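You operate a simulated robot arm through the tools that you are given. There is no shell and no other tool.

You run a simulated robot arm. Do the job below in one go: nothing can be reset, and whatever is moved stays where it is left.

## Task
Shut the roaster down: switch off, dial back to 80 C, tray on the low shelf, lid on.
Where things are to end (x, y in the base frame): woven lid within 0.02 m of [0.64, 0.58].

It is judged by the outcome, as a careful person would: the job done as asked, and still so three seconds after it is handed in. It fails if anything else is knocked over, pushed out of place, dropped, spilled or broken. Lids that push on must go on centred and level and be pressed home; caps that screw on are set level and turned clockwise until they are tight.

## Robot
A 7-joint arm with a fingered hand, fixed in place. Base frame: the origin is on the floor under the middle of its stand, x ahead of it, y to its left, z up; the work surface is at about z = 0.85. Lengths are in m, angles in degrees, forces in N, time in s.
With the tool pointing down near the work surface it reaches from about 0.4 to 0.86 m from the base axis. Its first joint turns from -143.0 to 143.0 degrees. Payload 3 kg.
Tool frame: the origin (TCP) lies between the finger pads and is the grasp point; the fingertips stand 0.026 m ahead of it; z points along the fingers, y is the line along which they close. The gripper opens to 0.148 m; its body begins 0.073 m behind the TCP. The gripper is a hand of 3 fingers: y runs from the thumb to the fingers, the wrist lies at [0, 0, -0.229] in the tool frame, and closing takes about 1.5 s.
Orientation is that of the tool frame in the base frame, as a unit quaternion [w, x, y, z]. With the fingers straight down and closing along the base's y, the tool's x points along the base's -x, its y along +y and its z along -z.

## Interface
- The arm moves only by the tool nudge_tool. Its argument "plan" is a list of rows, each an object (a shift or turn left out is 0, a gripper value left out holds the last) with "hand": the finger opening in m, from 0 to 0.148; "travel": the shift along the base's x, y, z in m, a list of three; "angular": the turn, a rotation vector about the base's x, y, z in degrees, a list of three. In form: [{"hand": hand, "travel": [x, y, z], "angular": [ax, ay, az]}, ...]. A call has 1 to 20 rows; each row shifts and turns the commanded pose from where the row before left it. Rows are played at 5 a second. More than 0.05 m and 8.6 degrees between two rows, or a gripper value outside its range, and nothing of the call is played. Where a pose cannot be reached the arm comes as near as it can. A force on the tool above 40 N (or 10 N above the force at the start of the call, whichever is more), or a blocked arm, ends the call early, and 0.2 s more pass. Each finger travels about 0.153 m/s and halts on what it meets, pressing with about 29 N; the grip force reading is that of the motor and also rises with nothing between the fingers. The clock runs only during rows and for 0.2 s after the last one: add rows that do not move to give the fingers time. It gives the time, the measured TCP pose, the force on the tool (base axes), the opening and the grip force at its end, in the units of the frame above (readings bear some noise), with the torque about the TCP (base axes, N m) and any sound that the robot's microphone picked up.
- Cameras (640 x 400 px; columns grow to the right, rows downward): "scene" is fixed at [0.4011, 0.4994, 1.657]; the picture's right is [-0.46, -0.89, 0.00], its down [-0.72, 0.37, -0.58] and it looks along [0.52, -0.27, -0.81] (base axes); focal length 259 px, centre (320, 200). "wrist" rides on the gripper at [0.068, -0.039, -0.09] in the tool frame; the picture's right is [0.50, 0.87, 0.00], its down [-0.66, 0.38, -0.65] and it looks along [-0.57, 0.33, 0.76] (tool axes); focal length 222 px, centre (320, 200). There is no depth. A picture from a camera that has moved, and an enlarged one, comes with that camera's place and axes in the base frame and with its lens.
- snapshot(camera): a new picture of that camera. It takes no simulated time.
- lift_body(by): slides the trunk up (or, below 0, down) by that many m; the arm rides with it, the base frame stays. It gives what a move gives, with no picture.
- set_grasp(shape): the hand has 3 fingers and takes this shape, open, in about a second: jaw (thumb against the fingers, like two jaws); tri (thumb and two fingers); tip (a fingertip pinch); poke (one finger out to press); point (the index stretched); flat (the hand flat); cup (the hand cupped); fist (a fist). The gripper value then closes the fingers along that shape, each until it touches; the sizes above hold for jaw. It gives what a move gives, with no picture.
- enlarge(camera, box): a new picture of the part [left, top, right, bottom] of that camera's present view, enlarged. It takes no simulated time.
- sign_off(): hands the job in; it is judged then, once.

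Places have to be worked out from the pictures, the camera data and where the tool is seen. Open the gripper and draw the arm clear of the work before you hand the job in, unless the task says otherwise.

The tools are called after "Emit:" as a command line: name --argument value ..., lists and objects as JSON in quotes. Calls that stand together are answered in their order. nudge_tool: Moves the arm, as the interface text tells. Its arguments: {"type":"object","properties":{"plan":{"type":"array","items":{"type":"object","properties":{"hand":{"type":"number"},"travel":{"type":"array","items":{"type":"number"}},"angular":{"type":"array","items":{"type":"number"}}}}}},"required":["plan"]} The other tools are called the same way: lift_body (by) moves the trunk up or down; set_grasp (shape) gives the hand a shape; snapshot (camera) takes a picture; enlarge (camera, box) takes an enlarged picture of a part of a camera's view; sign_off () hands the job in.

At the start:

```text
time_s: 0.0
tcp_pos: [0.7267, 0.1913, 1.3647]
tcp_rot: [0.0, -0.001, 1.0, 0.0]
wrist_force: [0.8, 0.9, 0.5]
ft_torque: [-0.02, 0.0, 0.05]
width: 0.1477
grip_force: 0.0
shape: jaw
trunk travel left (down, up): [-0.752, 0.138]
```

scene: 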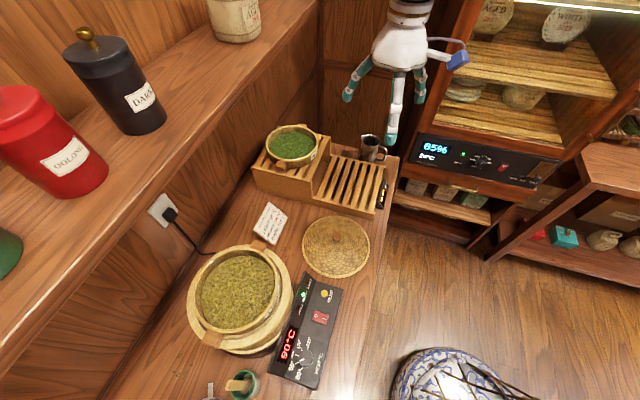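
wrist: 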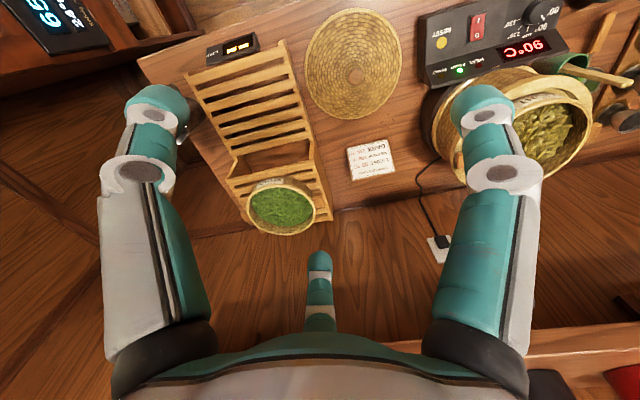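

The pictures show a roaster with a panel (dial, switch, display at 90 °C), a bamboo basket with leaves, a woven lid, a stand with a high and a low shelf, and a note. I'll look closer at each before moving.

Emit:
enlarge --camera "scene" --box '[180, 240, 360, 400]'

Emit:
enlarge --camera "scene" --box '[240, 110, 400, 220]'

Emit:
enlarge --camera "wrist" --box '[400, 0, 640, 160]'

Emit:
enlarge --camera "wrist" --box '[180, 20, 420, 240]'

```text
2.50 times, centred on (270, 320) of scene
camera zoom: at [0.4011, 0.4994, 1.657], right [-0.46, -0.89, 0.0], down [-0.72, 0.37, -0.58], along [0.52, -0.27, -0.81], focal length 648 px, centre (445, -100)
```

zoom: 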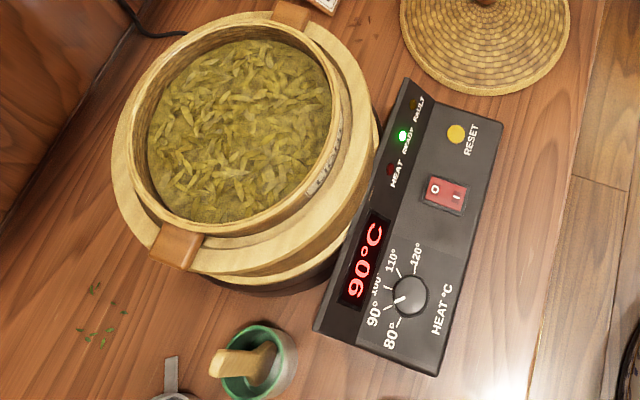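

```text
3.64 times, centred on (320, 165) of scene
camera zoom: at [0.4011, 0.4994, 1.657], right [-0.46, -0.89, 0.0], down [-0.72, 0.37, -0.58], along [0.52, -0.27, -0.81], focal length 943 px, centre (320, 327)
```

zoom: 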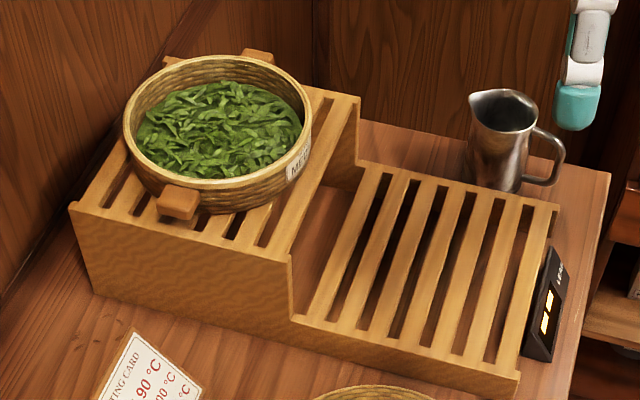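

```text
2.50 times, centred on (520, 80) of wrist
camera zoom: at [0.6589, 0.1521, 1.4554], right [-0.5, 0.87, 0.0], down [0.66, 0.38, 0.65], along [0.57, 0.33, -0.76], focal length 555 px, centre (-180, 500)
```

zoom: 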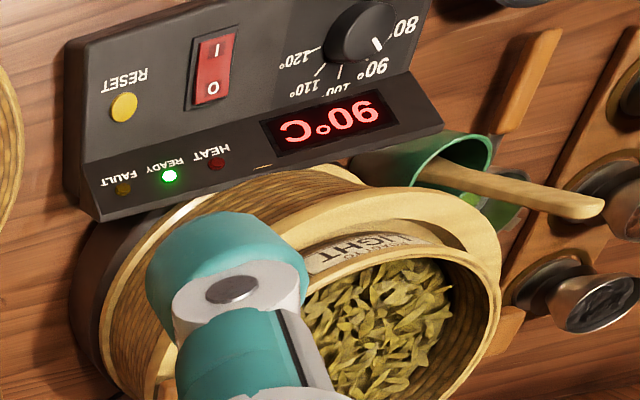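

```text
1.82 times, centred on (300, 130) of wrist
camera zoom: at [0.6589, 0.1521, 1.4554], right [-0.5, 0.87, 0.0], down [0.66, 0.38, 0.65], along [0.57, 0.33, -0.76], focal length 404 px, centre (356, 327)
```

zoom: 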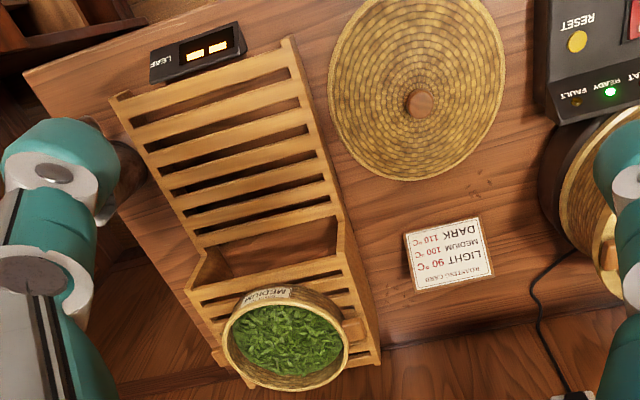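

Triangulating the two views puts the roaster centre near (0.64, 0.58) and the tray rim at z≈1.06. The panel's switch is around (0.53, 0.43, 0.91), the dial around (0.47, 0.50), and the low shelf centre around (0.914, 0.098, 0.889). I'll move the arm high and back so the wrist camera looks at the panel.

Emit:
nudge_tool --plan '[{"travel": [-0.033, 0.019, -0.015]}, {"travel": [-0.033, 0.019, -0.015]}, {"travel": [-0.033, 0.019, -0.015]}, {"travel": [-0.033, 0.019, -0.015]}, {"travel": [-0.033, 0.019, -0.015]}, {"travel": [-0.033, 0.019, -0.015]}, {"travel": [-0.033, 0.019, -0.015]}, {"travel": [-0.033, 0.019, -0.015]}, {"travel": [-0.033, 0.019, -0.015]}, {"travel": [-0.033, 0.019, -0.015]}, {}]'

Emit:
snapshot --camera "wrist"

Emit:
snapshot --camera "scene"

```text
time_s: 2.4
tcp_pos: [0.6878, 0.2134, 1.3484]
tcp_rot: [-0.002, 0.002, 1.0, 0.0]
wrist_force: [-0.3, 0.1, 0.2]
ft_torque: [-0.01, -0.01, 0.01]
width: 0.1481
grip_force: 0.2
shape: jaw
out of reach, approached as far as the arm can: row 2, 3, 4, 5, 6, 7, 8, 9, 10
trunk travel left (down, up): [-0.752, 0.138]
```

```text
taken
camera wrist: at [0.6201, 0.1749, 1.4391], right [-0.5, 0.87, 0.0], down [0.66, 0.38, 0.65], along [0.57, 0.32, -0.76], focal length 222 px, centre (320, 200)
```

wrist: 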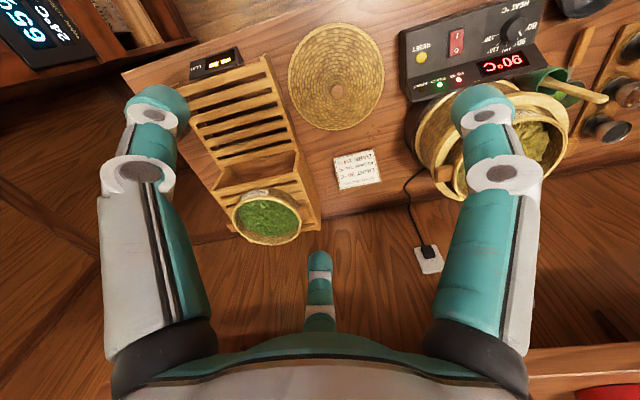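

```text
taken
```

scene: 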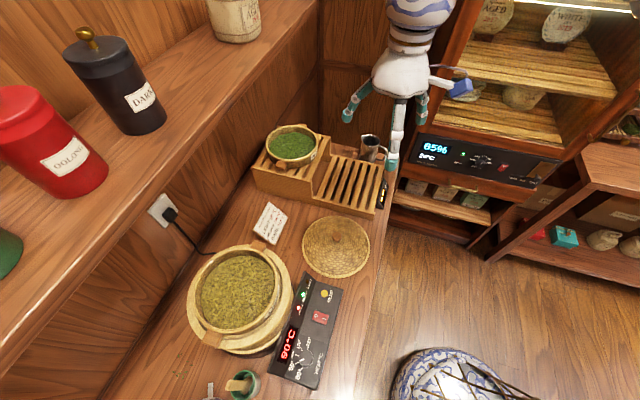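

The arm stopped short at (0.688, 0.213, 1.348) because nearer poses are out of reach at this height. I'll go straight down first, over free space, and then inward.

Emit:
nudge_tool --plan '[{"travel": [0, 0, -0.04]}, {"travel": [0, 0, -0.04]}, {"travel": [0, 0, -0.04]}, {"travel": [0, 0, -0.03]}, {}]'

```text
time_s: 3.6
tcp_pos: [0.6925, 0.2348, 1.2924]
tcp_rot: [0.0, -0.001, 1.0, 0.0]
wrist_force: [0.0, -0.6, 0.0]
ft_torque: [-0.02, -0.03, -0.01]
width: 0.1479
grip_force: 0.0
shape: jaw
out of reach, approached as far as the arm can: row 1, 2, 3
trunk travel left (down, up): [-0.752, 0.138]
```

The reading is still changing, so I'll send idle rows to find where the commanded pose really is.

Emit:
nudge_tool --plan '[{}, {}, {}]'

```text
time_s: 4.4
tcp_pos: [0.6934, 0.234, 1.2929]
tcp_rot: [0.0, 0.0, 1.0, 0.0]
wrist_force: [-0.4, -0.1, -0.6]
ft_torque: [0.01, 0.03, 0.0]
width: 0.1478
grip_force: 0.0
shape: jaw
trunk travel left (down, up): [-0.752, 0.138]
```

It is at rest at (0.693, 0.234, 1.293). I'll keep descending in smaller steps.

Emit:
nudge_tool --plan '[{"travel": [0, 0, -0.03]}, {"travel": [0, 0, -0.03]}, {"travel": [0, 0, -0.03]}, {}, {}]'

```text
time_s: 5.6
tcp_pos: [0.6967, 0.2284, 1.2827]
tcp_rot: [-0.002, 0.003, 1.0, -0.001]
wrist_force: [0.3, 0.5, -0.6]
ft_torque: [0.02, 0.02, 0.04]
width: 0.1479
grip_force: 0.1
shape: jaw
out of reach, approached as far as the arm can: row 1, 2, 3
trunk travel left (down, up): [-0.752, 0.138]
```

Even straight down is refused, so a joint limit is probably binding. I'll try lowering the trunk a little to see how the arm rides, since space below the hand is clear.

Emit:
lift_body --by -0.1

Emit:
snapshot --camera "scene"

```text
time_s: 6.9
tcp_pos: [0.6973, 0.2291, 1.1826]
tcp_rot: [-0.002, 0.003, 1.0, -0.001]
wrist_force: [-0.7, -0.4, 0.4]
ft_torque: [0.01, -0.01, -0.02]
width: 0.1476
grip_force: 0.1
shape: jaw
trunk travel left (down, up): [-0.652, 0.238]
```

```text
taken
```

scene: 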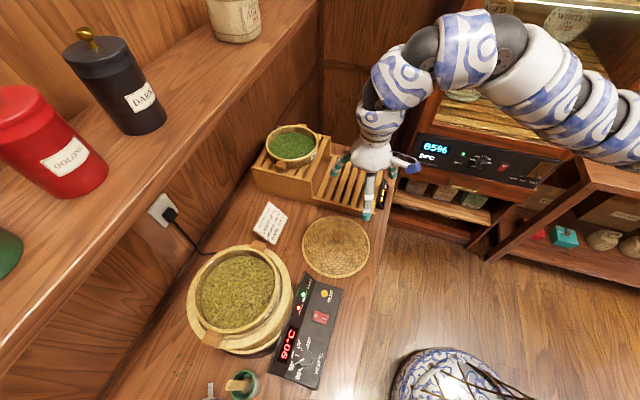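

With the trunk down the whole arm shows: the elbow hangs out to the right. I'll test which directions are free now with a short inward-left move.

Emit:
nudge_tool --plan '[{"travel": [-0.02, 0.02, 0]}, {"travel": [-0.02, 0.02, 0]}, {}]'

```text
time_s: 7.7
tcp_pos: [0.6968, 0.2283, 1.1833]
tcp_rot: [-0.001, 0.003, 1.0, 0.0]
wrist_force: [-0.2, -0.1, 0.3]
ft_torque: [-0.01, 0.02, 0.01]
width: 0.1478
grip_force: 0.1
shape: jaw
out of reach, approached as far as the arm can: row 1, 2
trunk travel left (down, up): [-0.652, 0.238]
```

That is refused. I'll test turning the tool about the vertical, since the wrist roll may be at its limit.

Emit:
nudge_tool --plan '[{"angular": [0, 0, 8]}, {"angular": [0, 0, 8]}, {}]'

```text
time_s: 8.5
tcp_pos: [0.6974, 0.2277, 1.1814]
tcp_rot: [-0.003, -0.137, 0.991, -0.002]
wrist_force: [0.1, -0.2, 0.3]
ft_torque: [-0.02, 0.02, 0.0]
width: 0.148
grip_force: 0.1
shape: jaw
trunk travel left (down, up): [-0.652, 0.238]
```

Turning +16° about z works. Now I retry the inward move.

Emit:
nudge_tool --plan '[{"travel": [-0.02, 0.02, 0]}, {"travel": [-0.02, 0.02, 0]}, {"travel": [-0.02, 0.02, 0]}, {}]'

```text
time_s: 9.5
tcp_pos: [0.6972, 0.2274, 1.1823]
tcp_rot: [-0.003, -0.137, 0.991, -0.001]
wrist_force: [-0.7, -0.2, 0.0]
ft_torque: [0.01, -0.01, 0.0]
width: 0.1481
grip_force: 0.1
shape: jaw
out of reach, approached as far as the arm can: row 1, 2, 3
trunk travel left (down, up): [-0.652, 0.238]
```

Still refused, so it isn't the wrist roll. I'll test moving outward, then down.

Emit:
nudge_tool --plan '[{"travel": [0.03, 0.01, 0]}, {"travel": [0.03, 0.01, 0]}, {}]'

Emit:
nudge_tool --plan '[{"travel": [0, 0, -0.03]}, {"travel": [0, 0, -0.03]}, {"travel": [0, 0, -0.03]}, {}]'

```text
time_s: 10.3
tcp_pos: [0.7576, 0.2478, 1.1813]
tcp_rot: [-0.002, -0.136, 0.991, -0.001]
wrist_force: [0.1, 1.2, 0.1]
ft_torque: [-0.01, -0.01, -0.01]
width: 0.1477
grip_force: 0.0
shape: jaw
trunk travel left (down, up): [-0.652, 0.238]
```

```text
time_s: 11.3
tcp_pos: [0.7562, 0.2485, 1.0912]
tcp_rot: [-0.001, -0.137, 0.991, -0.001]
wrist_force: [0.5, -0.4, -0.2]
ft_torque: [-0.01, 0.02, 0.01]
width: 0.1481
grip_force: 0.1
shape: jaw
trunk travel left (down, up): [-0.652, 0.238]
```

Both work. Now I test moving inward at this lower height, staying above everything on the table.

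Emit:
nudge_tool --plan '[{"travel": [-0.03, 0.0, 0]}, {"travel": [-0.03, 0.0, 0]}, {"travel": [-0.03, 0.0, 0]}, {"travel": [-0.03, 0.0, 0]}, {"travel": [-0.03, 0.0, 0]}, {}]'

Emit:
snapshot --camera "scene"

```text
time_s: 12.7
tcp_pos: [0.6965, 0.2489, 1.0917]
tcp_rot: [-0.001, -0.136, 0.991, -0.002]
wrist_force: [0.7, -0.8, 0.3]
ft_torque: [0.05, -0.02, -0.03]
width: 0.1478
grip_force: 0.0
shape: jaw
out of reach, approached as far as the arm can: row 3, 4, 5
trunk travel left (down, up): [-0.652, 0.238]
```

```text
taken
```

scene: 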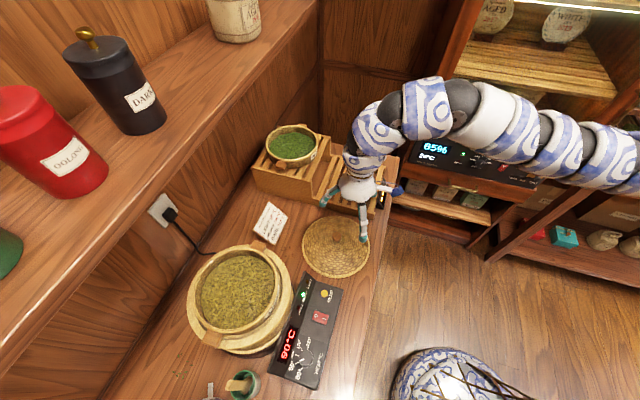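

The inner limit stays near a radius of 0.735. I'll look at the arm's posture to see what is binding.

Emit:
enlarge --camera "scene" --box '[320, 50, 640, 250]'

Emit:
snapshot --camera "wrist"

```text
2.00 times, centred on (480, 150) of scene
camera zoom: at [0.4011, 0.4994, 1.657], right [-0.46, -0.89, 0.0], down [-0.72, 0.37, -0.58], along [0.52, -0.27, -0.81], focal length 519 px, centre (0, 300)
```

zoom: 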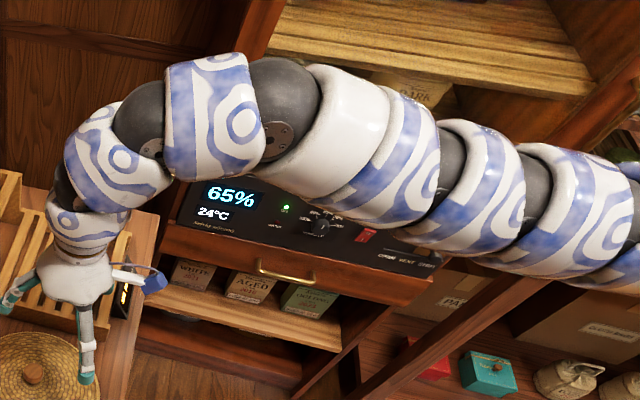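

```text
taken
camera wrist: at [0.6425, 0.1937, 1.1825], right [-0.72, 0.7, 0.0], down [0.53, 0.54, 0.65], along [0.45, 0.47, -0.76], focal length 222 px, centre (320, 200)
```

wrist: 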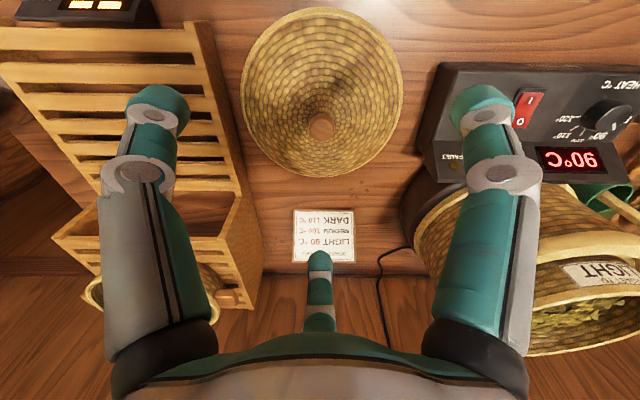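

The inner limit fits a sphere of about 0.74 m around a shoulder-height point (TCP z≈1.18 at the starting trunk height). Raising the trunk therefore lets the tool reach closer in when it is low, so I raise it fully, then swing left at safe height.

Emit:
lift_body --by 0.238

Emit:
nudge_tool --plan '[{"travel": [0.01, 0.035, 0], "angular": [0, 0, 3]}, {"travel": [-0.015, 0.035, -0.01], "angular": [0, 0, 3]}, {"travel": [-0.02, 0.035, -0.01], "angular": [0, 0, 3]}, {"travel": [-0.025, 0.035, -0.01], "angular": [0, 0, 3]}, {"travel": [-0.03, 0.035, -0.01], "angular": [0, 0, 3]}, {"travel": [-0.03, 0.035, -0.01], "angular": [0, 0, 3]}, {}]'

Emit:
snapshot --camera "scene"

Emit:
snapshot --camera "wrist"

```text
time_s: 15.2
tcp_pos: [0.6961, 0.25, 1.3289]
tcp_rot: [-0.002, -0.136, 0.991, -0.002]
wrist_force: [0.3, 0.0, 0.2]
ft_torque: [-0.04, -0.02, -0.01]
width: 0.148
grip_force: 0.0
shape: jaw
trunk travel left (down, up): [-0.89, 0.0]
```

```text
time_s: 16.8
tcp_pos: [0.5884, 0.4587, 1.2791]
tcp_rot: [-0.002, -0.29, 0.957, -0.001]
wrist_force: [-0.5, 0.1, -1.1]
ft_torque: [0.03, 0.02, 0.05]
width: 0.1477
grip_force: 0.1
shape: jaw
trunk travel left (down, up): [-0.89, 0.0]
```

```text
taken
```

scene: 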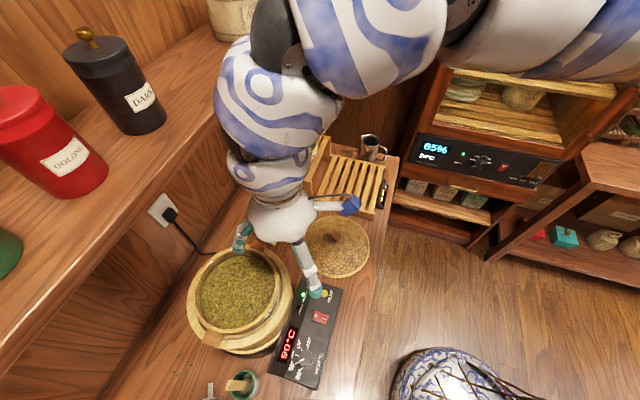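

```text
taken
camera wrist: at [0.5536, 0.3895, 1.3695], right [-0.9, 0.44, 0.0], down [0.34, 0.68, 0.65], along [0.29, 0.58, -0.76], focal length 222 px, centre (320, 200)
```

wrist: 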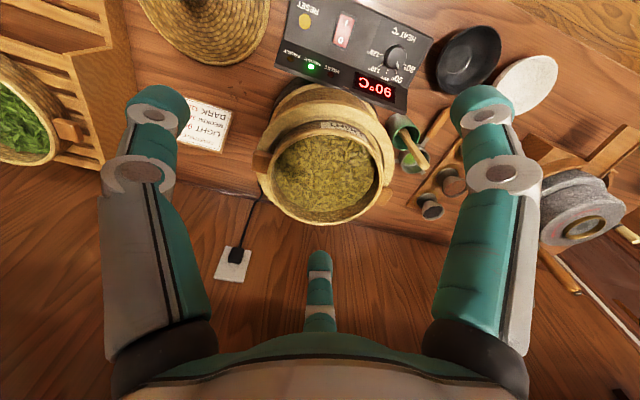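

A good view of the roaster and panel now. I'll enlarge the panel and the tray to fix positions.

Emit:
enlarge --camera "wrist" --box '[270, 0, 450, 112]'

Emit:
enlarge --camera "wrist" --box '[240, 70, 440, 240]'

```text
3.56 times, centred on (360, 56) of wrist
camera zoom: at [0.5536, 0.3895, 1.3695], right [-0.9, 0.44, 0.0], down [0.34, 0.68, 0.65], along [0.29, 0.58, -0.76], focal length 790 px, centre (178, 712)
```

zoom: 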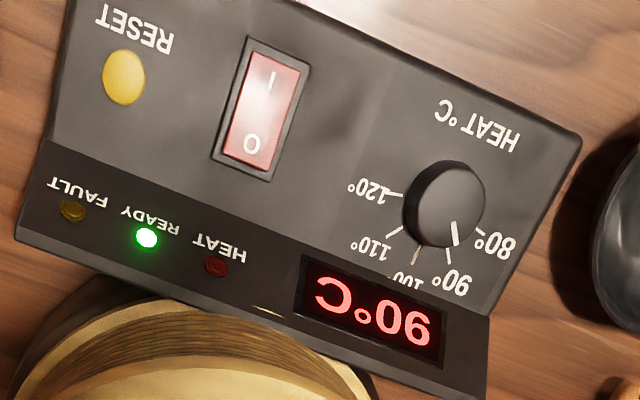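

```text
2.35 times, centred on (340, 155) of wrist
camera zoom: at [0.5536, 0.3895, 1.3695], right [-0.9, 0.44, 0.0], down [0.34, 0.68, 0.65], along [0.29, 0.58, -0.76], focal length 523 px, centre (273, 306)
```

zoom: 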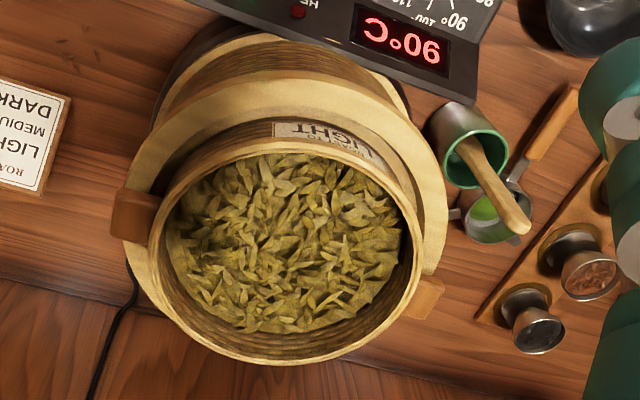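

The dial pointer is at 90, and the rocker's O side is nearest the display. I'll shape the hand to poke here in free space and see where the pressing fingertip sits.

Emit:
set_grasp --shape "poke"

Emit:
snapshot --camera "wrist"

Emit:
snapshot --camera "scene"

```text
time_s: 17.7
tcp_pos: [0.5873, 0.4596, 1.2791]
tcp_rot: [-0.001, -0.29, 0.957, -0.001]
wrist_force: [-0.1, -1.1, 0.3]
ft_torque: [-0.01, 0.04, 0.02]
width: 0.0
grip_force: 0.1
shape: poke
trunk travel left (down, up): [-0.89, 0.0]
```

```text
taken
camera wrist: at [0.5529, 0.3903, 1.3695], right [-0.9, 0.44, 0.0], down [0.34, 0.68, 0.65], along [0.29, 0.58, -0.76], focal length 222 px, centre (320, 200)
```

wrist: 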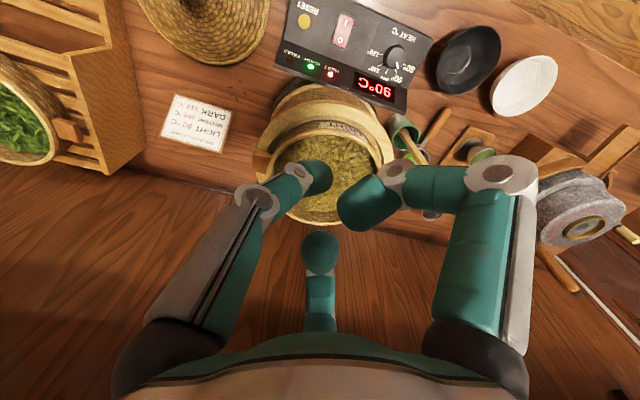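

```text
taken
```

scene: 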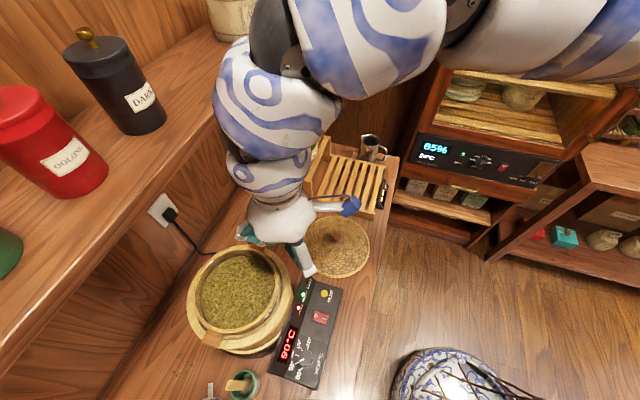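

Emit:
enlarge --camera "wrist" --box '[180, 130, 540, 355]'

Emit:
enlarge --camera "scene" --box '[220, 180, 380, 280]'

```text
1.78 times, centred on (360, 242) of wrist
camera zoom: at [0.5529, 0.3903, 1.3695], right [-0.9, 0.44, 0.0], down [0.34, 0.68, 0.65], along [0.29, 0.58, -0.76], focal length 395 px, centre (249, 124)
```

zoom: 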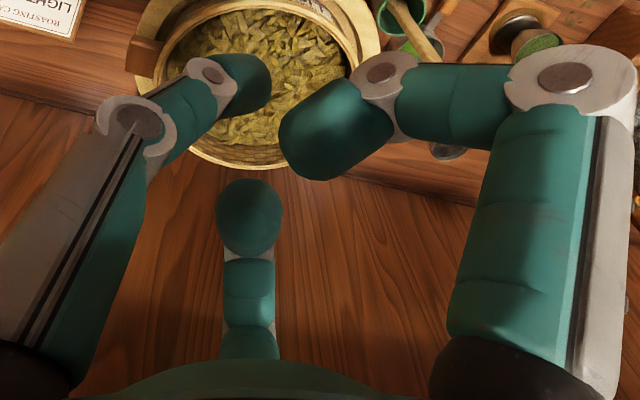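

```text
4.00 times, centred on (300, 230) of scene
camera zoom: at [0.4011, 0.4994, 1.657], right [-0.46, -0.89, 0.0], down [-0.72, 0.37, -0.58], along [0.52, -0.27, -0.81], focal length 1037 px, centre (400, 80)
```

zoom: 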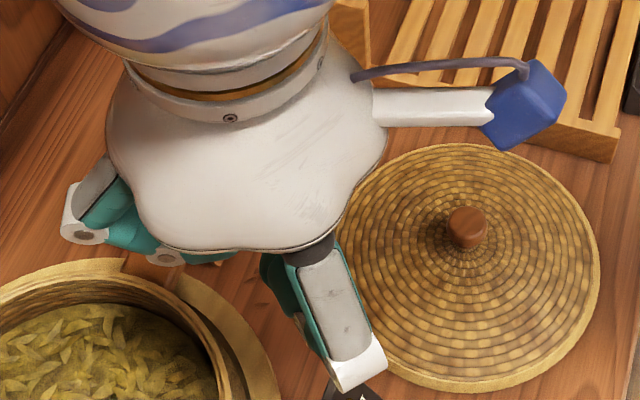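

It's not clear which digit is the pressing one, so I'll compare with the "point" shape.

Emit:
set_grasp --shape "point"

Emit:
snapshot --camera "wrist"

Emit:
snapshot --camera "scene"

```text
time_s: 18.6
tcp_pos: [0.5872, 0.4585, 1.2794]
tcp_rot: [0.0, -0.29, 0.957, -0.001]
wrist_force: [0.3, -0.8, 0.3]
ft_torque: [0.0, -0.02, -0.01]
width: 0.1421
grip_force: 0.1
shape: point
trunk travel left (down, up): [-0.89, 0.0]
```

```text
taken
camera wrist: at [0.5528, 0.3904, 1.3695], right [-0.9, 0.44, 0.0], down [0.34, 0.68, 0.65], along [0.29, 0.58, -0.76], focal length 222 px, centre (320, 200)
```

wrist: 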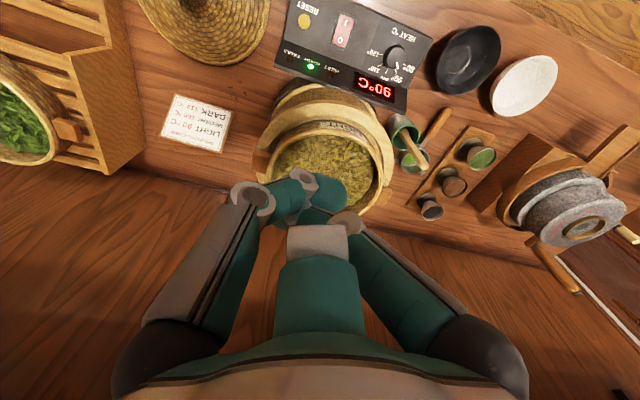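

```text
taken
```

scene: 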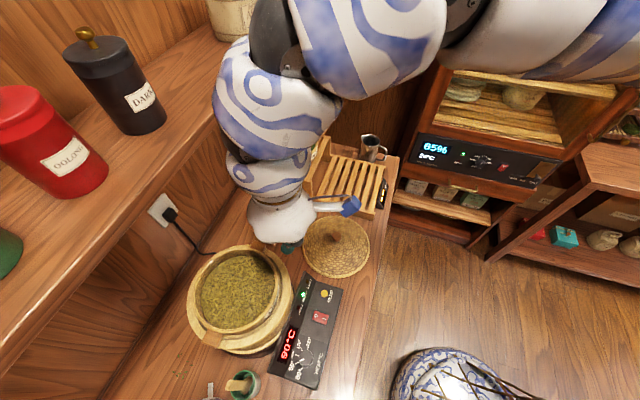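

"point" hides the tip even more, so I'll go back to "poke", whose tip appeared right on the tool axis. I'll also turn the hand +41° so no knuckle faces the roaster when I work at the switch.

Emit:
set_grasp --shape "poke"

Emit:
nudge_tool --plan '[{"angular": [0, 0, 8.2]}, {"angular": [0, 0, 8.2]}, {"angular": [0, 0, 8.2]}, {"angular": [0, 0, 8.2]}, {"angular": [0, 0, 8.2]}, {}]'

Emit:
snapshot --camera "wrist"

Emit:
enlarge --camera "scene" --box '[200, 160, 400, 285]'

```text
time_s: 19.5
tcp_pos: [0.5869, 0.4597, 1.2788]
tcp_rot: [-0.001, -0.29, 0.957, -0.002]
wrist_force: [0.2, -0.3, 0.0]
ft_torque: [0.0, 0.02, -0.01]
width: 0.0
grip_force: 0.1
shape: poke
trunk travel left (down, up): [-0.89, 0.0]
```

```text
time_s: 20.9
tcp_pos: [0.5861, 0.4589, 1.28]
tcp_rot: [0.0, -0.608, 0.794, -0.001]
wrist_force: [0.6, 0.5, 0.6]
ft_torque: [0.04, -0.01, 0.01]
width: 0.0002
grip_force: 0.1
shape: poke
trunk travel left (down, up): [-0.89, 0.0]
```

```text
taken
camera wrist: at [0.6064, 0.3846, 1.3702], right [-0.97, -0.26, 0.0], down [-0.19, 0.73, 0.65], along [-0.17, 0.63, -0.76], focal length 222 px, centre (320, 200)
```

wrist: 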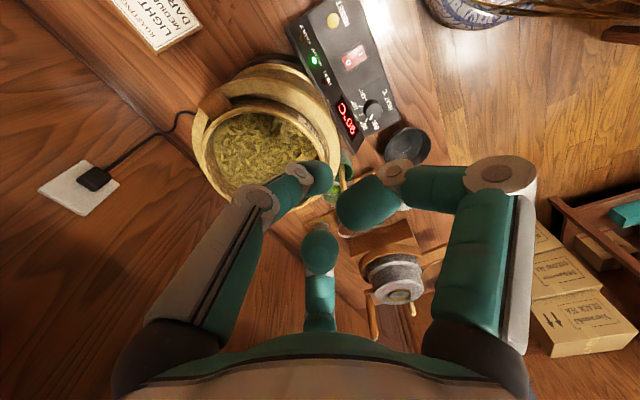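

```text
3.20 times, centred on (300, 222) of scene
camera zoom: at [0.4011, 0.4994, 1.657], right [-0.46, -0.89, 0.0], down [-0.72, 0.37, -0.58], along [0.52, -0.27, -0.81], focal length 830 px, centre (384, 128)
```

zoom: 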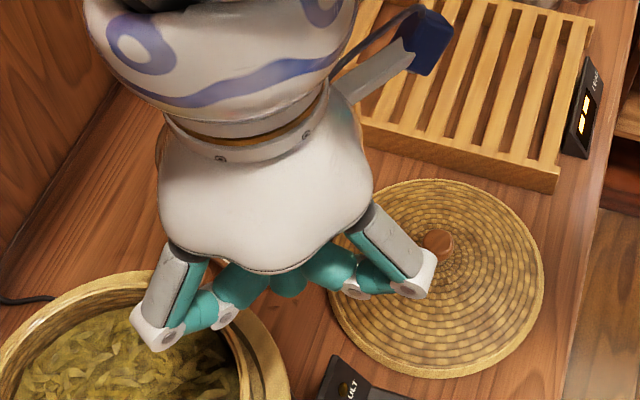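

The poke tip projects right on the tool axis about 0.026 m ahead of the TCP, with the other fingers curled about 0.03 m behind it. I'll descend beside the roaster toward the O side of the switch, estimated at (0.541, 0.438, ~0.92), and stop well above it to look.

Emit:
nudge_tool --plan '[{"travel": [-0.003, -0.001, -0.04]}, {"travel": [-0.003, -0.001, -0.04]}, {"travel": [-0.003, -0.001, -0.04]}, {"travel": [-0.002, -0.001, -0.04]}, {"travel": [-0.011, -0.006, -0.027]}, {"travel": [-0.011, -0.006, -0.027]}, {"travel": [-0.012, -0.006, -0.026]}, {}]'

Emit:
snapshot --camera "wrist"

Emit:
snapshot --camera "scene"

```text
time_s: 22.7
tcp_pos: [0.5423, 0.4377, 1.0393]
tcp_rot: [-0.001, -0.608, 0.794, -0.001]
wrist_force: [-0.9, -0.6, -0.1]
ft_torque: [0.0, 0.02, -0.01]
width: 0.0
grip_force: 0.1
shape: poke
trunk travel left (down, up): [-0.89, 0.0]
```

```text
taken
camera wrist: at [0.5618, 0.3633, 1.1308], right [-0.97, -0.25, 0.0], down [-0.19, 0.73, 0.65], along [-0.17, 0.63, -0.76], focal length 222 px, centre (320, 200)
```

wrist: 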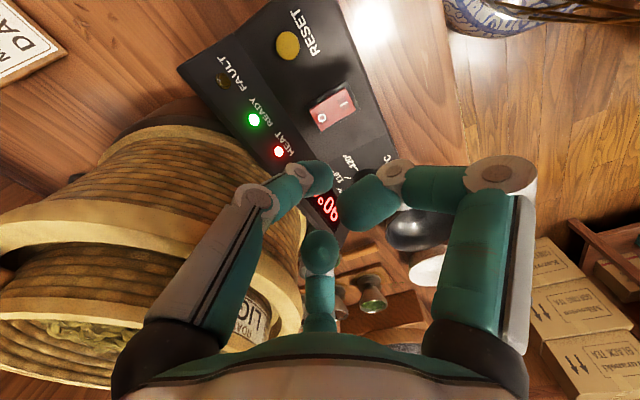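

```text
taken
```

scene: 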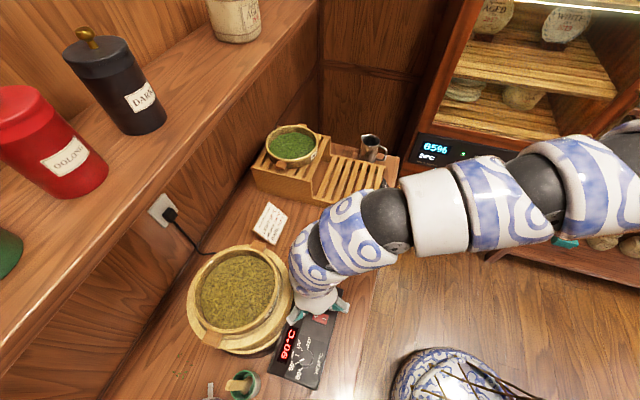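

Emit:
enlarge --camera "wrist" --box '[230, 50, 430, 190]'

```text
2.86 times, centred on (330, 120) of wrist
camera zoom: at [0.5618, 0.3633, 1.1308], right [-0.97, -0.25, 0.0], down [-0.19, 0.73, 0.65], along [-0.17, 0.63, -0.76], focal length 635 px, centre (291, 429)
```

zoom: 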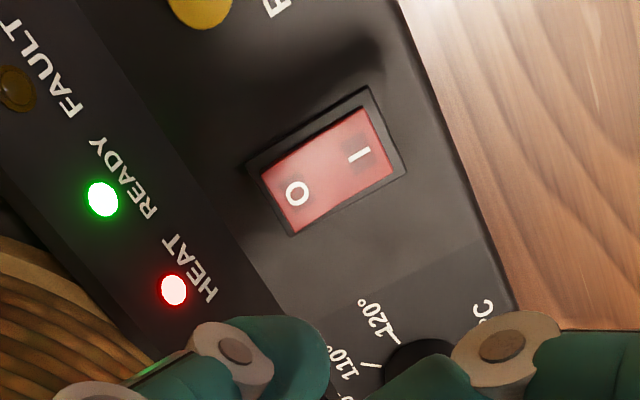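

Comparing the two wrist views puts the O mark at about (0.5395, 0.439, 0.916) and the I mark at (0.522, 0.4225, 0.911). I'll come down to just above O and look again.

Emit:
nudge_tool --plan '[{"travel": [-0.001, 0.002, -0.025]}, {"travel": [0, 0, -0.025]}, {"travel": [0, 0, -0.02]}, {"travel": [0, 0, -0.01]}, {}]'

Emit:
snapshot --camera "wrist"

Emit:
enlarge --camera "scene" --box '[260, 250, 380, 350]'

```text
time_s: 23.9
tcp_pos: [0.5382, 0.4367, 0.981]
tcp_rot: [-0.001, -0.607, 0.795, -0.001]
wrist_force: [-0.2, 0.1, 0.1]
ft_torque: [-0.01, -0.01, -0.01]
width: 0.0002
grip_force: 0.0
shape: poke
out of reach, approached as far as the arm can: row 3, 4
trunk travel left (down, up): [-0.89, 0.0]
```

```text
taken
camera wrist: at [0.5586, 0.3617, 1.0722], right [-0.97, -0.26, 0.0], down [-0.19, 0.73, 0.65], along [-0.17, 0.63, -0.76], focal length 222 px, centre (320, 200)
```

wrist: 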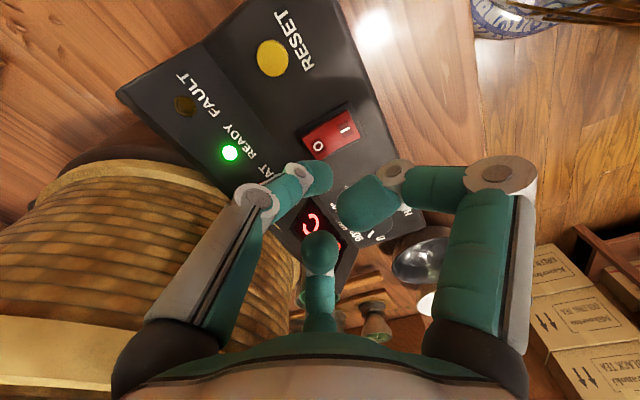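

```text
4.00 times, centred on (320, 300) of scene
camera zoom: at [0.4011, 0.4994, 1.657], right [-0.46, -0.89, 0.0], down [-0.72, 0.37, -0.58], along [0.52, -0.27, -0.81], focal length 1037 px, centre (320, -200)
```

zoom: 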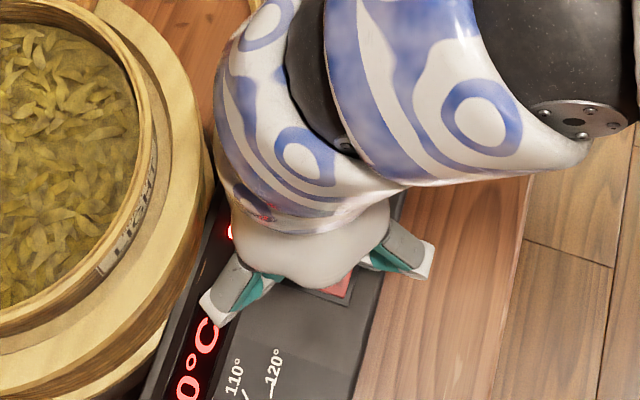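

The arm ran out of downward reach at z=0.981, so I'll raise the tool a little, lower the trunk by 0.06, and leave the fine pressing to the arm.

Emit:
nudge_tool --plan '[{"travel": [0.0, 0.0, 0.02]}, {"travel": [0.002, 0.003, 0.02]}, {}]'

Emit:
lift_body --by -0.06

Emit:
snapshot --camera "wrist"

```text
time_s: 24.7
tcp_pos: [0.5407, 0.4385, 1.021]
tcp_rot: [-0.001, -0.606, 0.796, -0.002]
wrist_force: [0.5, 0.0, 1.7]
ft_torque: [0.01, -0.02, 0.0]
width: 0.0001
grip_force: 0.1
shape: poke
trunk travel left (down, up): [-0.89, 0.0]
```

```text
time_s: 25.7
tcp_pos: [0.5401, 0.4396, 0.9604]
tcp_rot: [-0.001, -0.607, 0.795, -0.003]
wrist_force: [-0.3, -0.4, -0.1]
ft_torque: [0.03, 0.0, 0.0]
width: 0.0001
grip_force: 0.1
shape: poke
trunk travel left (down, up): [-0.83, 0.06]
```

```text
taken
camera wrist: at [0.5605, 0.3636, 1.0512], right [-0.97, -0.25, 0.0], down [-0.19, 0.73, 0.65], along [-0.17, 0.63, -0.76], focal length 222 px, centre (320, 200)
```

wrist: 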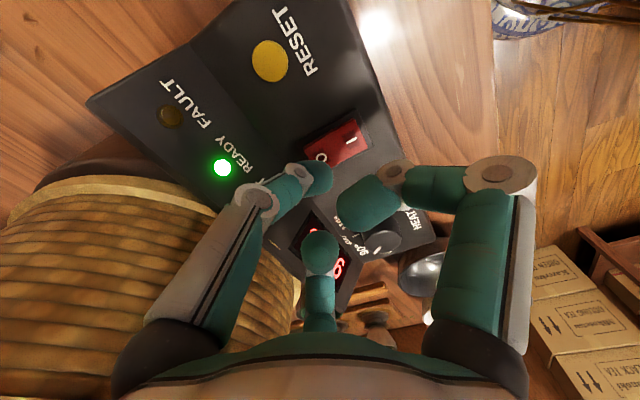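

The tip is lined up over the O side, about 0.02 m above it. Now I press down in small steps.

Emit:
nudge_tool --plan '[{"travel": [0, 0, -0.008]}, {"travel": [0, 0, -0.006]}, {"travel": [0, 0, -0.004]}, {}]'

Emit:
enlarge --camera "wrist" --box '[220, 80, 440, 220]'

```text
time_s: 26.7
tcp_pos: [0.541, 0.4389, 0.9425]
tcp_rot: [0.0, -0.607, 0.795, -0.002]
wrist_force: [-0.1, 1.2, -0.2]
ft_torque: [0.0, 0.01, 0.0]
width: 0.0004
grip_force: 0.2
shape: poke
trunk travel left (down, up): [-0.83, 0.06]
```

```text
2.86 times, centred on (330, 150) of wrist
camera zoom: at [0.5604, 0.3633, 1.0325], right [-0.97, -0.25, 0.0], down [-0.19, 0.73, 0.65], along [-0.17, 0.63, -0.76], focal length 635 px, centre (291, 343)
```

zoom: 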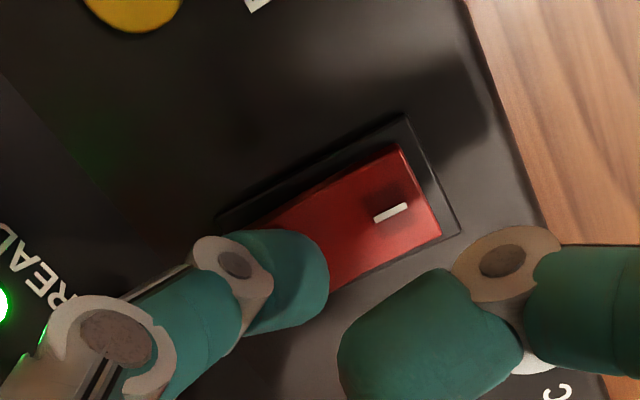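

No contact yet and the tip now covers the O half. I'll press further in small steps.

Emit:
nudge_tool --plan '[{"travel": [0, 0, -0.003]}, {"travel": [0, 0, -0.003]}, {"travel": [0, 0, -0.003]}, {}]'

Emit:
enlarge --camera "wrist" --box '[180, 80, 440, 240]'

```text
time_s: 27.7
tcp_pos: [0.5433, 0.4373, 0.9365]
tcp_rot: [0.003, -0.607, 0.795, -0.001]
wrist_force: [8.4, -3.0, 32.3]
ft_torque: [-0.2, -0.11, 0.05]
width: 0.0
grip_force: 0.2
shape: poke
trunk travel left (down, up): [-0.83, 0.06]
```

```text
2.46 times, centred on (310, 160) of wrist
camera zoom: at [0.5619, 0.3624, 1.0266], right [-0.97, -0.25, 0.0], down [-0.19, 0.73, 0.65], along [-0.16, 0.63, -0.76], focal length 547 px, centre (345, 298)
```

zoom: 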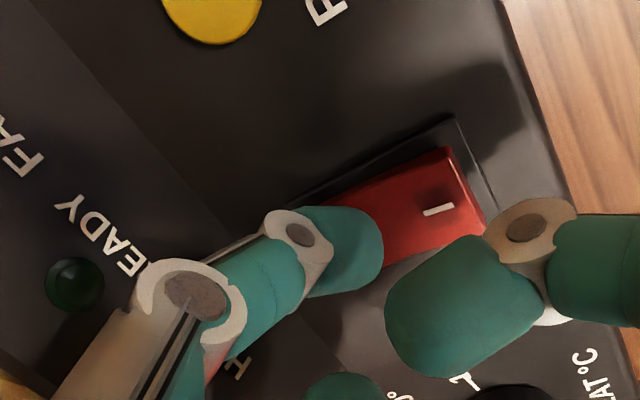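

At 32 N the rocker tipped and the READY light went dark, so the roaster is off. I'll lift away and check the panel.

Emit:
nudge_tool --plan '[{"travel": [0, 0, 0.01]}, {"travel": [0, 0, 0.02]}, {"travel": [0, 0, 0.03]}, {"travel": [0, 0, 0.03]}, {}]'

Emit:
snapshot --camera "wrist"

Emit:
enlarge --camera "scene" --box '[240, 260, 400, 400]'

```text
time_s: 28.9
tcp_pos: [0.5412, 0.4403, 1.0231]
tcp_rot: [-0.001, -0.607, 0.795, -0.002]
wrist_force: [-0.3, 0.3, -0.4]
ft_torque: [-0.01, 0.0, -0.02]
width: 0.0
grip_force: 0.0
shape: poke
trunk travel left (down, up): [-0.83, 0.06]
```

```text
taken
camera wrist: at [0.5604, 0.3644, 1.114], right [-0.97, -0.25, 0.0], down [-0.19, 0.73, 0.65], along [-0.17, 0.63, -0.76], focal length 222 px, centre (320, 200)
```

wrist: 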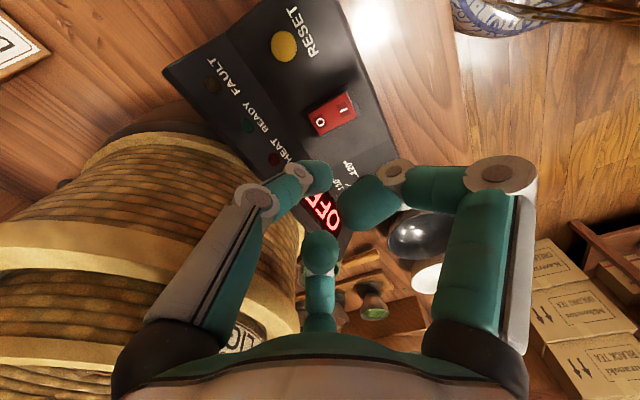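

```text
2.86 times, centred on (320, 330) of scene
camera zoom: at [0.4011, 0.4994, 1.657], right [-0.46, -0.89, 0.0], down [-0.72, 0.37, -0.58], along [0.52, -0.27, -0.81], focal length 741 px, centre (320, -171)
```

zoom: 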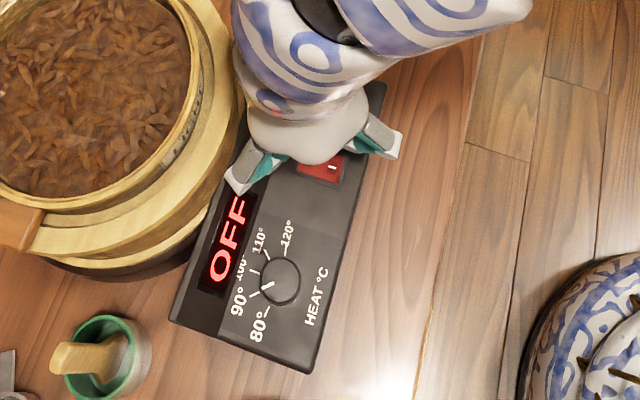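

The display now reads OFF and the switch is done. For the dial (about (0.467, 0.502), pointer still at 90) I'll back up to clear height and try the three-finger shape.

Emit:
lift_body --by 0.06

Emit:
nudge_tool --plan '[{"travel": [0.01, 0.01, 0.03]}, {"travel": [0.01, 0.01, 0.03]}, {"travel": [0.005, 0.01, 0.02]}, {}]'

Emit:
set_grasp --shape "tri"

Emit:
snapshot --camera "wrist"

Emit:
snapshot --camera "scene"

```text
time_s: 29.9
tcp_pos: [0.5404, 0.4395, 1.0816]
tcp_rot: [-0.001, -0.607, 0.795, -0.002]
wrist_force: [-0.4, -0.7, -0.4]
ft_torque: [-0.02, -0.03, 0.0]
width: 0.0
grip_force: 0.1
shape: poke
trunk travel left (down, up): [-0.89, 0.0]
```

```text
time_s: 30.9
tcp_pos: [0.5649, 0.4673, 1.1636]
tcp_rot: [-0.001, -0.607, 0.795, -0.003]
wrist_force: [0.6, 0.6, 0.9]
ft_torque: [0.0, -0.01, 0.02]
width: 0.0001
grip_force: 0.0
shape: poke
trunk travel left (down, up): [-0.89, 0.0]
```

```text
time_s: 31.8
tcp_pos: [0.564, 0.4683, 1.1623]
tcp_rot: [0.0, -0.607, 0.795, -0.001]
wrist_force: [-0.6, 0.1, 0.3]
ft_torque: [-0.02, -0.01, 0.02]
width: 0.148
grip_force: 0.0
shape: tri
trunk travel left (down, up): [-0.89, 0.0]
```

```text
taken
camera wrist: at [0.584, 0.3934, 1.2534], right [-0.97, -0.25, 0.0], down [-0.19, 0.73, 0.65], along [-0.17, 0.63, -0.76], focal length 222 px, centre (320, 200)
```

wrist: 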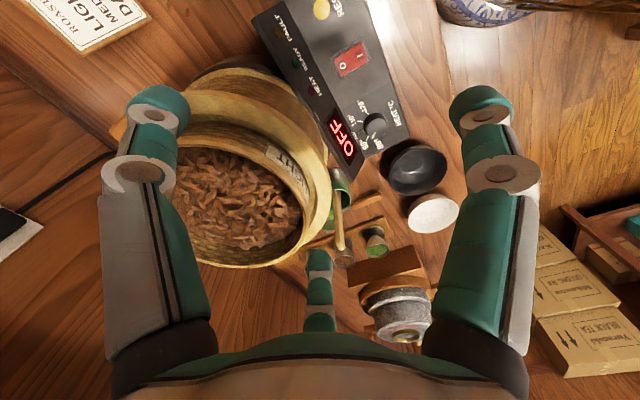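

```text
taken
```

scene: 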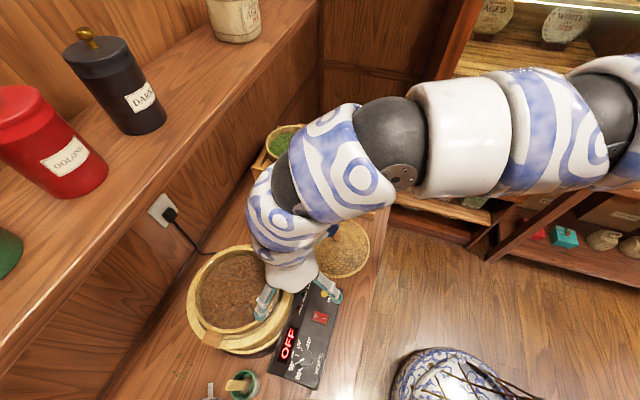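

Emit:
enlarge --camera "wrist" --box '[300, 70, 430, 180]'

Emit:
enlarge --camera "wrist" --box '[160, 60, 360, 280]'

```text
3.64 times, centred on (365, 125) of wrist
camera zoom: at [0.584, 0.3934, 1.2534], right [-0.97, -0.25, 0.0], down [-0.19, 0.73, 0.65], along [-0.17, 0.63, -0.76], focal length 808 px, centre (156, 473)
```

zoom: 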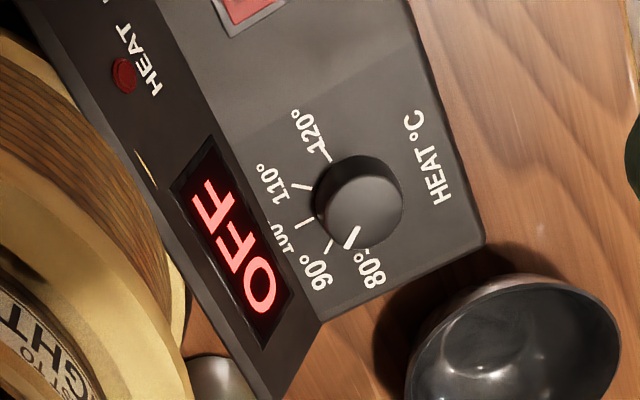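

```text
1.82 times, centred on (260, 170) of wrist
camera zoom: at [0.584, 0.3934, 1.2534], right [-0.97, -0.25, 0.0], down [-0.19, 0.73, 0.65], along [-0.17, 0.63, -0.76], focal length 404 px, centre (429, 254)
```

zoom: 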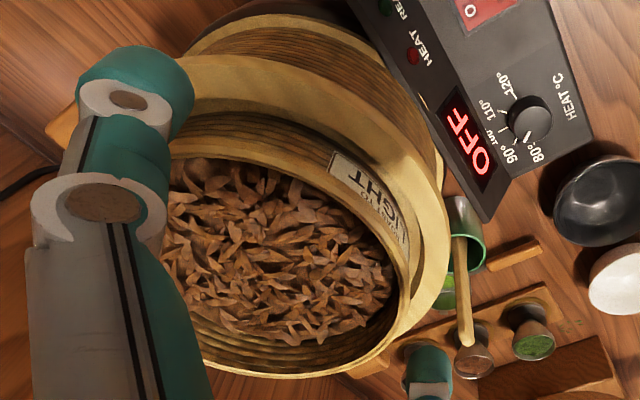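

For the dial I'll start with the hand turned back 45°, so that no finger points at the roaster during the turn. I'll also partly close the fingers, then hover over the dial to look.

Emit:
nudge_tool --plan '[{"hand": 0.09, "angular": [0, 0, -7.5]}, {"angular": [0, 0, -7.5]}, {"angular": [0, 0, -7.5]}, {"angular": [0, 0, -7.5], "travel": [-0.011, 0.001, -0.02]}, {"angular": [0, 0, -7.5], "travel": [-0.011, 0.001, -0.02]}, {"angular": [0, 0, -7.5], "travel": [-0.012, 0.0, -0.022]}, {"travel": [-0.021, 0.011, -0.024]}, {"travel": [-0.021, 0.01, -0.024]}, {"travel": [-0.021, 0.01, -0.024]}, {}]'

Emit:
snapshot --camera "wrist"

Emit:
snapshot --camera "scene"

```text
time_s: 33.5
tcp_pos: [0.5055, 0.4912, 1.0724]
tcp_rot: [0.003, -0.255, 0.967, 0.002]
wrist_force: [-4.5, -1.8, 4.6]
ft_torque: [0.17, -0.08, 0.12]
width: 0.0876
grip_force: 0.2
shape: tri
trunk travel left (down, up): [-0.89, 0.0]
stopped in row 8: the force on the tool passed its limit at 50 N (the readings are from after the stop); the commanded pose is now the measured one
```

```text
taken
camera wrist: at [0.4656, 0.4238, 1.1615], right [-0.86, 0.51, 0.0], down [0.38, 0.65, 0.66], along [0.33, 0.57, -0.75], focal length 222 px, centre (320, 200)
```

wrist: 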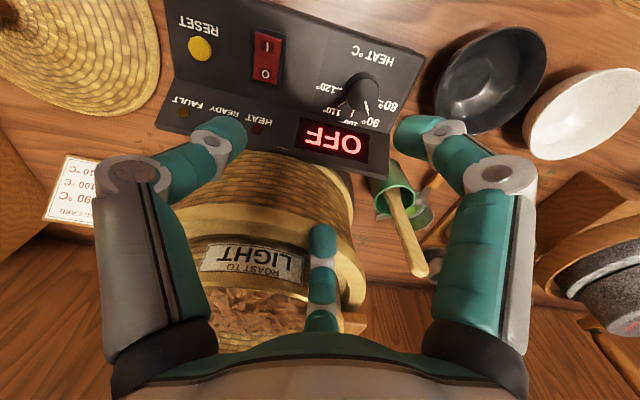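

```text
taken
```

scene: 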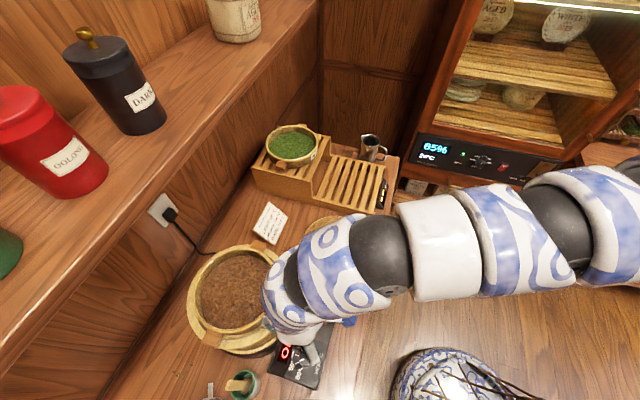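

The call stopped on contact: the far finger pointed at the tray side as I swung in. I'll look closely for anything displaced before moving off.

Emit:
enlarge --camera "wrist" --box '[160, 180, 420, 345]'

Emit:
enlarge --camera "scene" --box '[142, 240, 398, 400]'

```text
2.42 times, centred on (290, 262) of wrist
camera zoom: at [0.4656, 0.4238, 1.1615], right [-0.86, 0.51, 0.0], down [0.38, 0.65, 0.66], along [0.33, 0.57, -0.75], focal length 538 px, centre (393, 48)
```

zoom: 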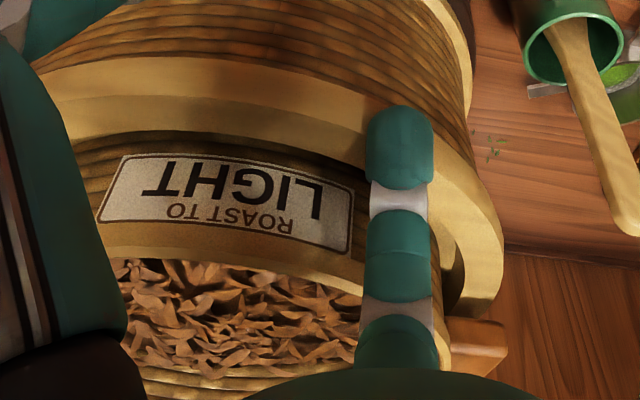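

```text
2.50 times, centred on (270, 320) of scene
camera zoom: at [0.4011, 0.4994, 1.657], right [-0.46, -0.89, 0.0], down [-0.72, 0.37, -0.58], along [0.52, -0.27, -0.81], focal length 648 px, centre (445, -100)
```

zoom: 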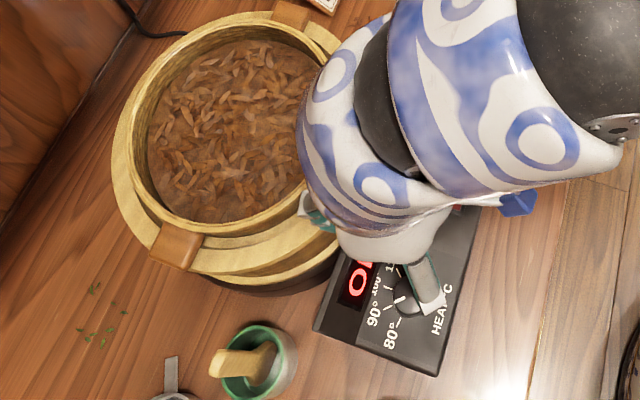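

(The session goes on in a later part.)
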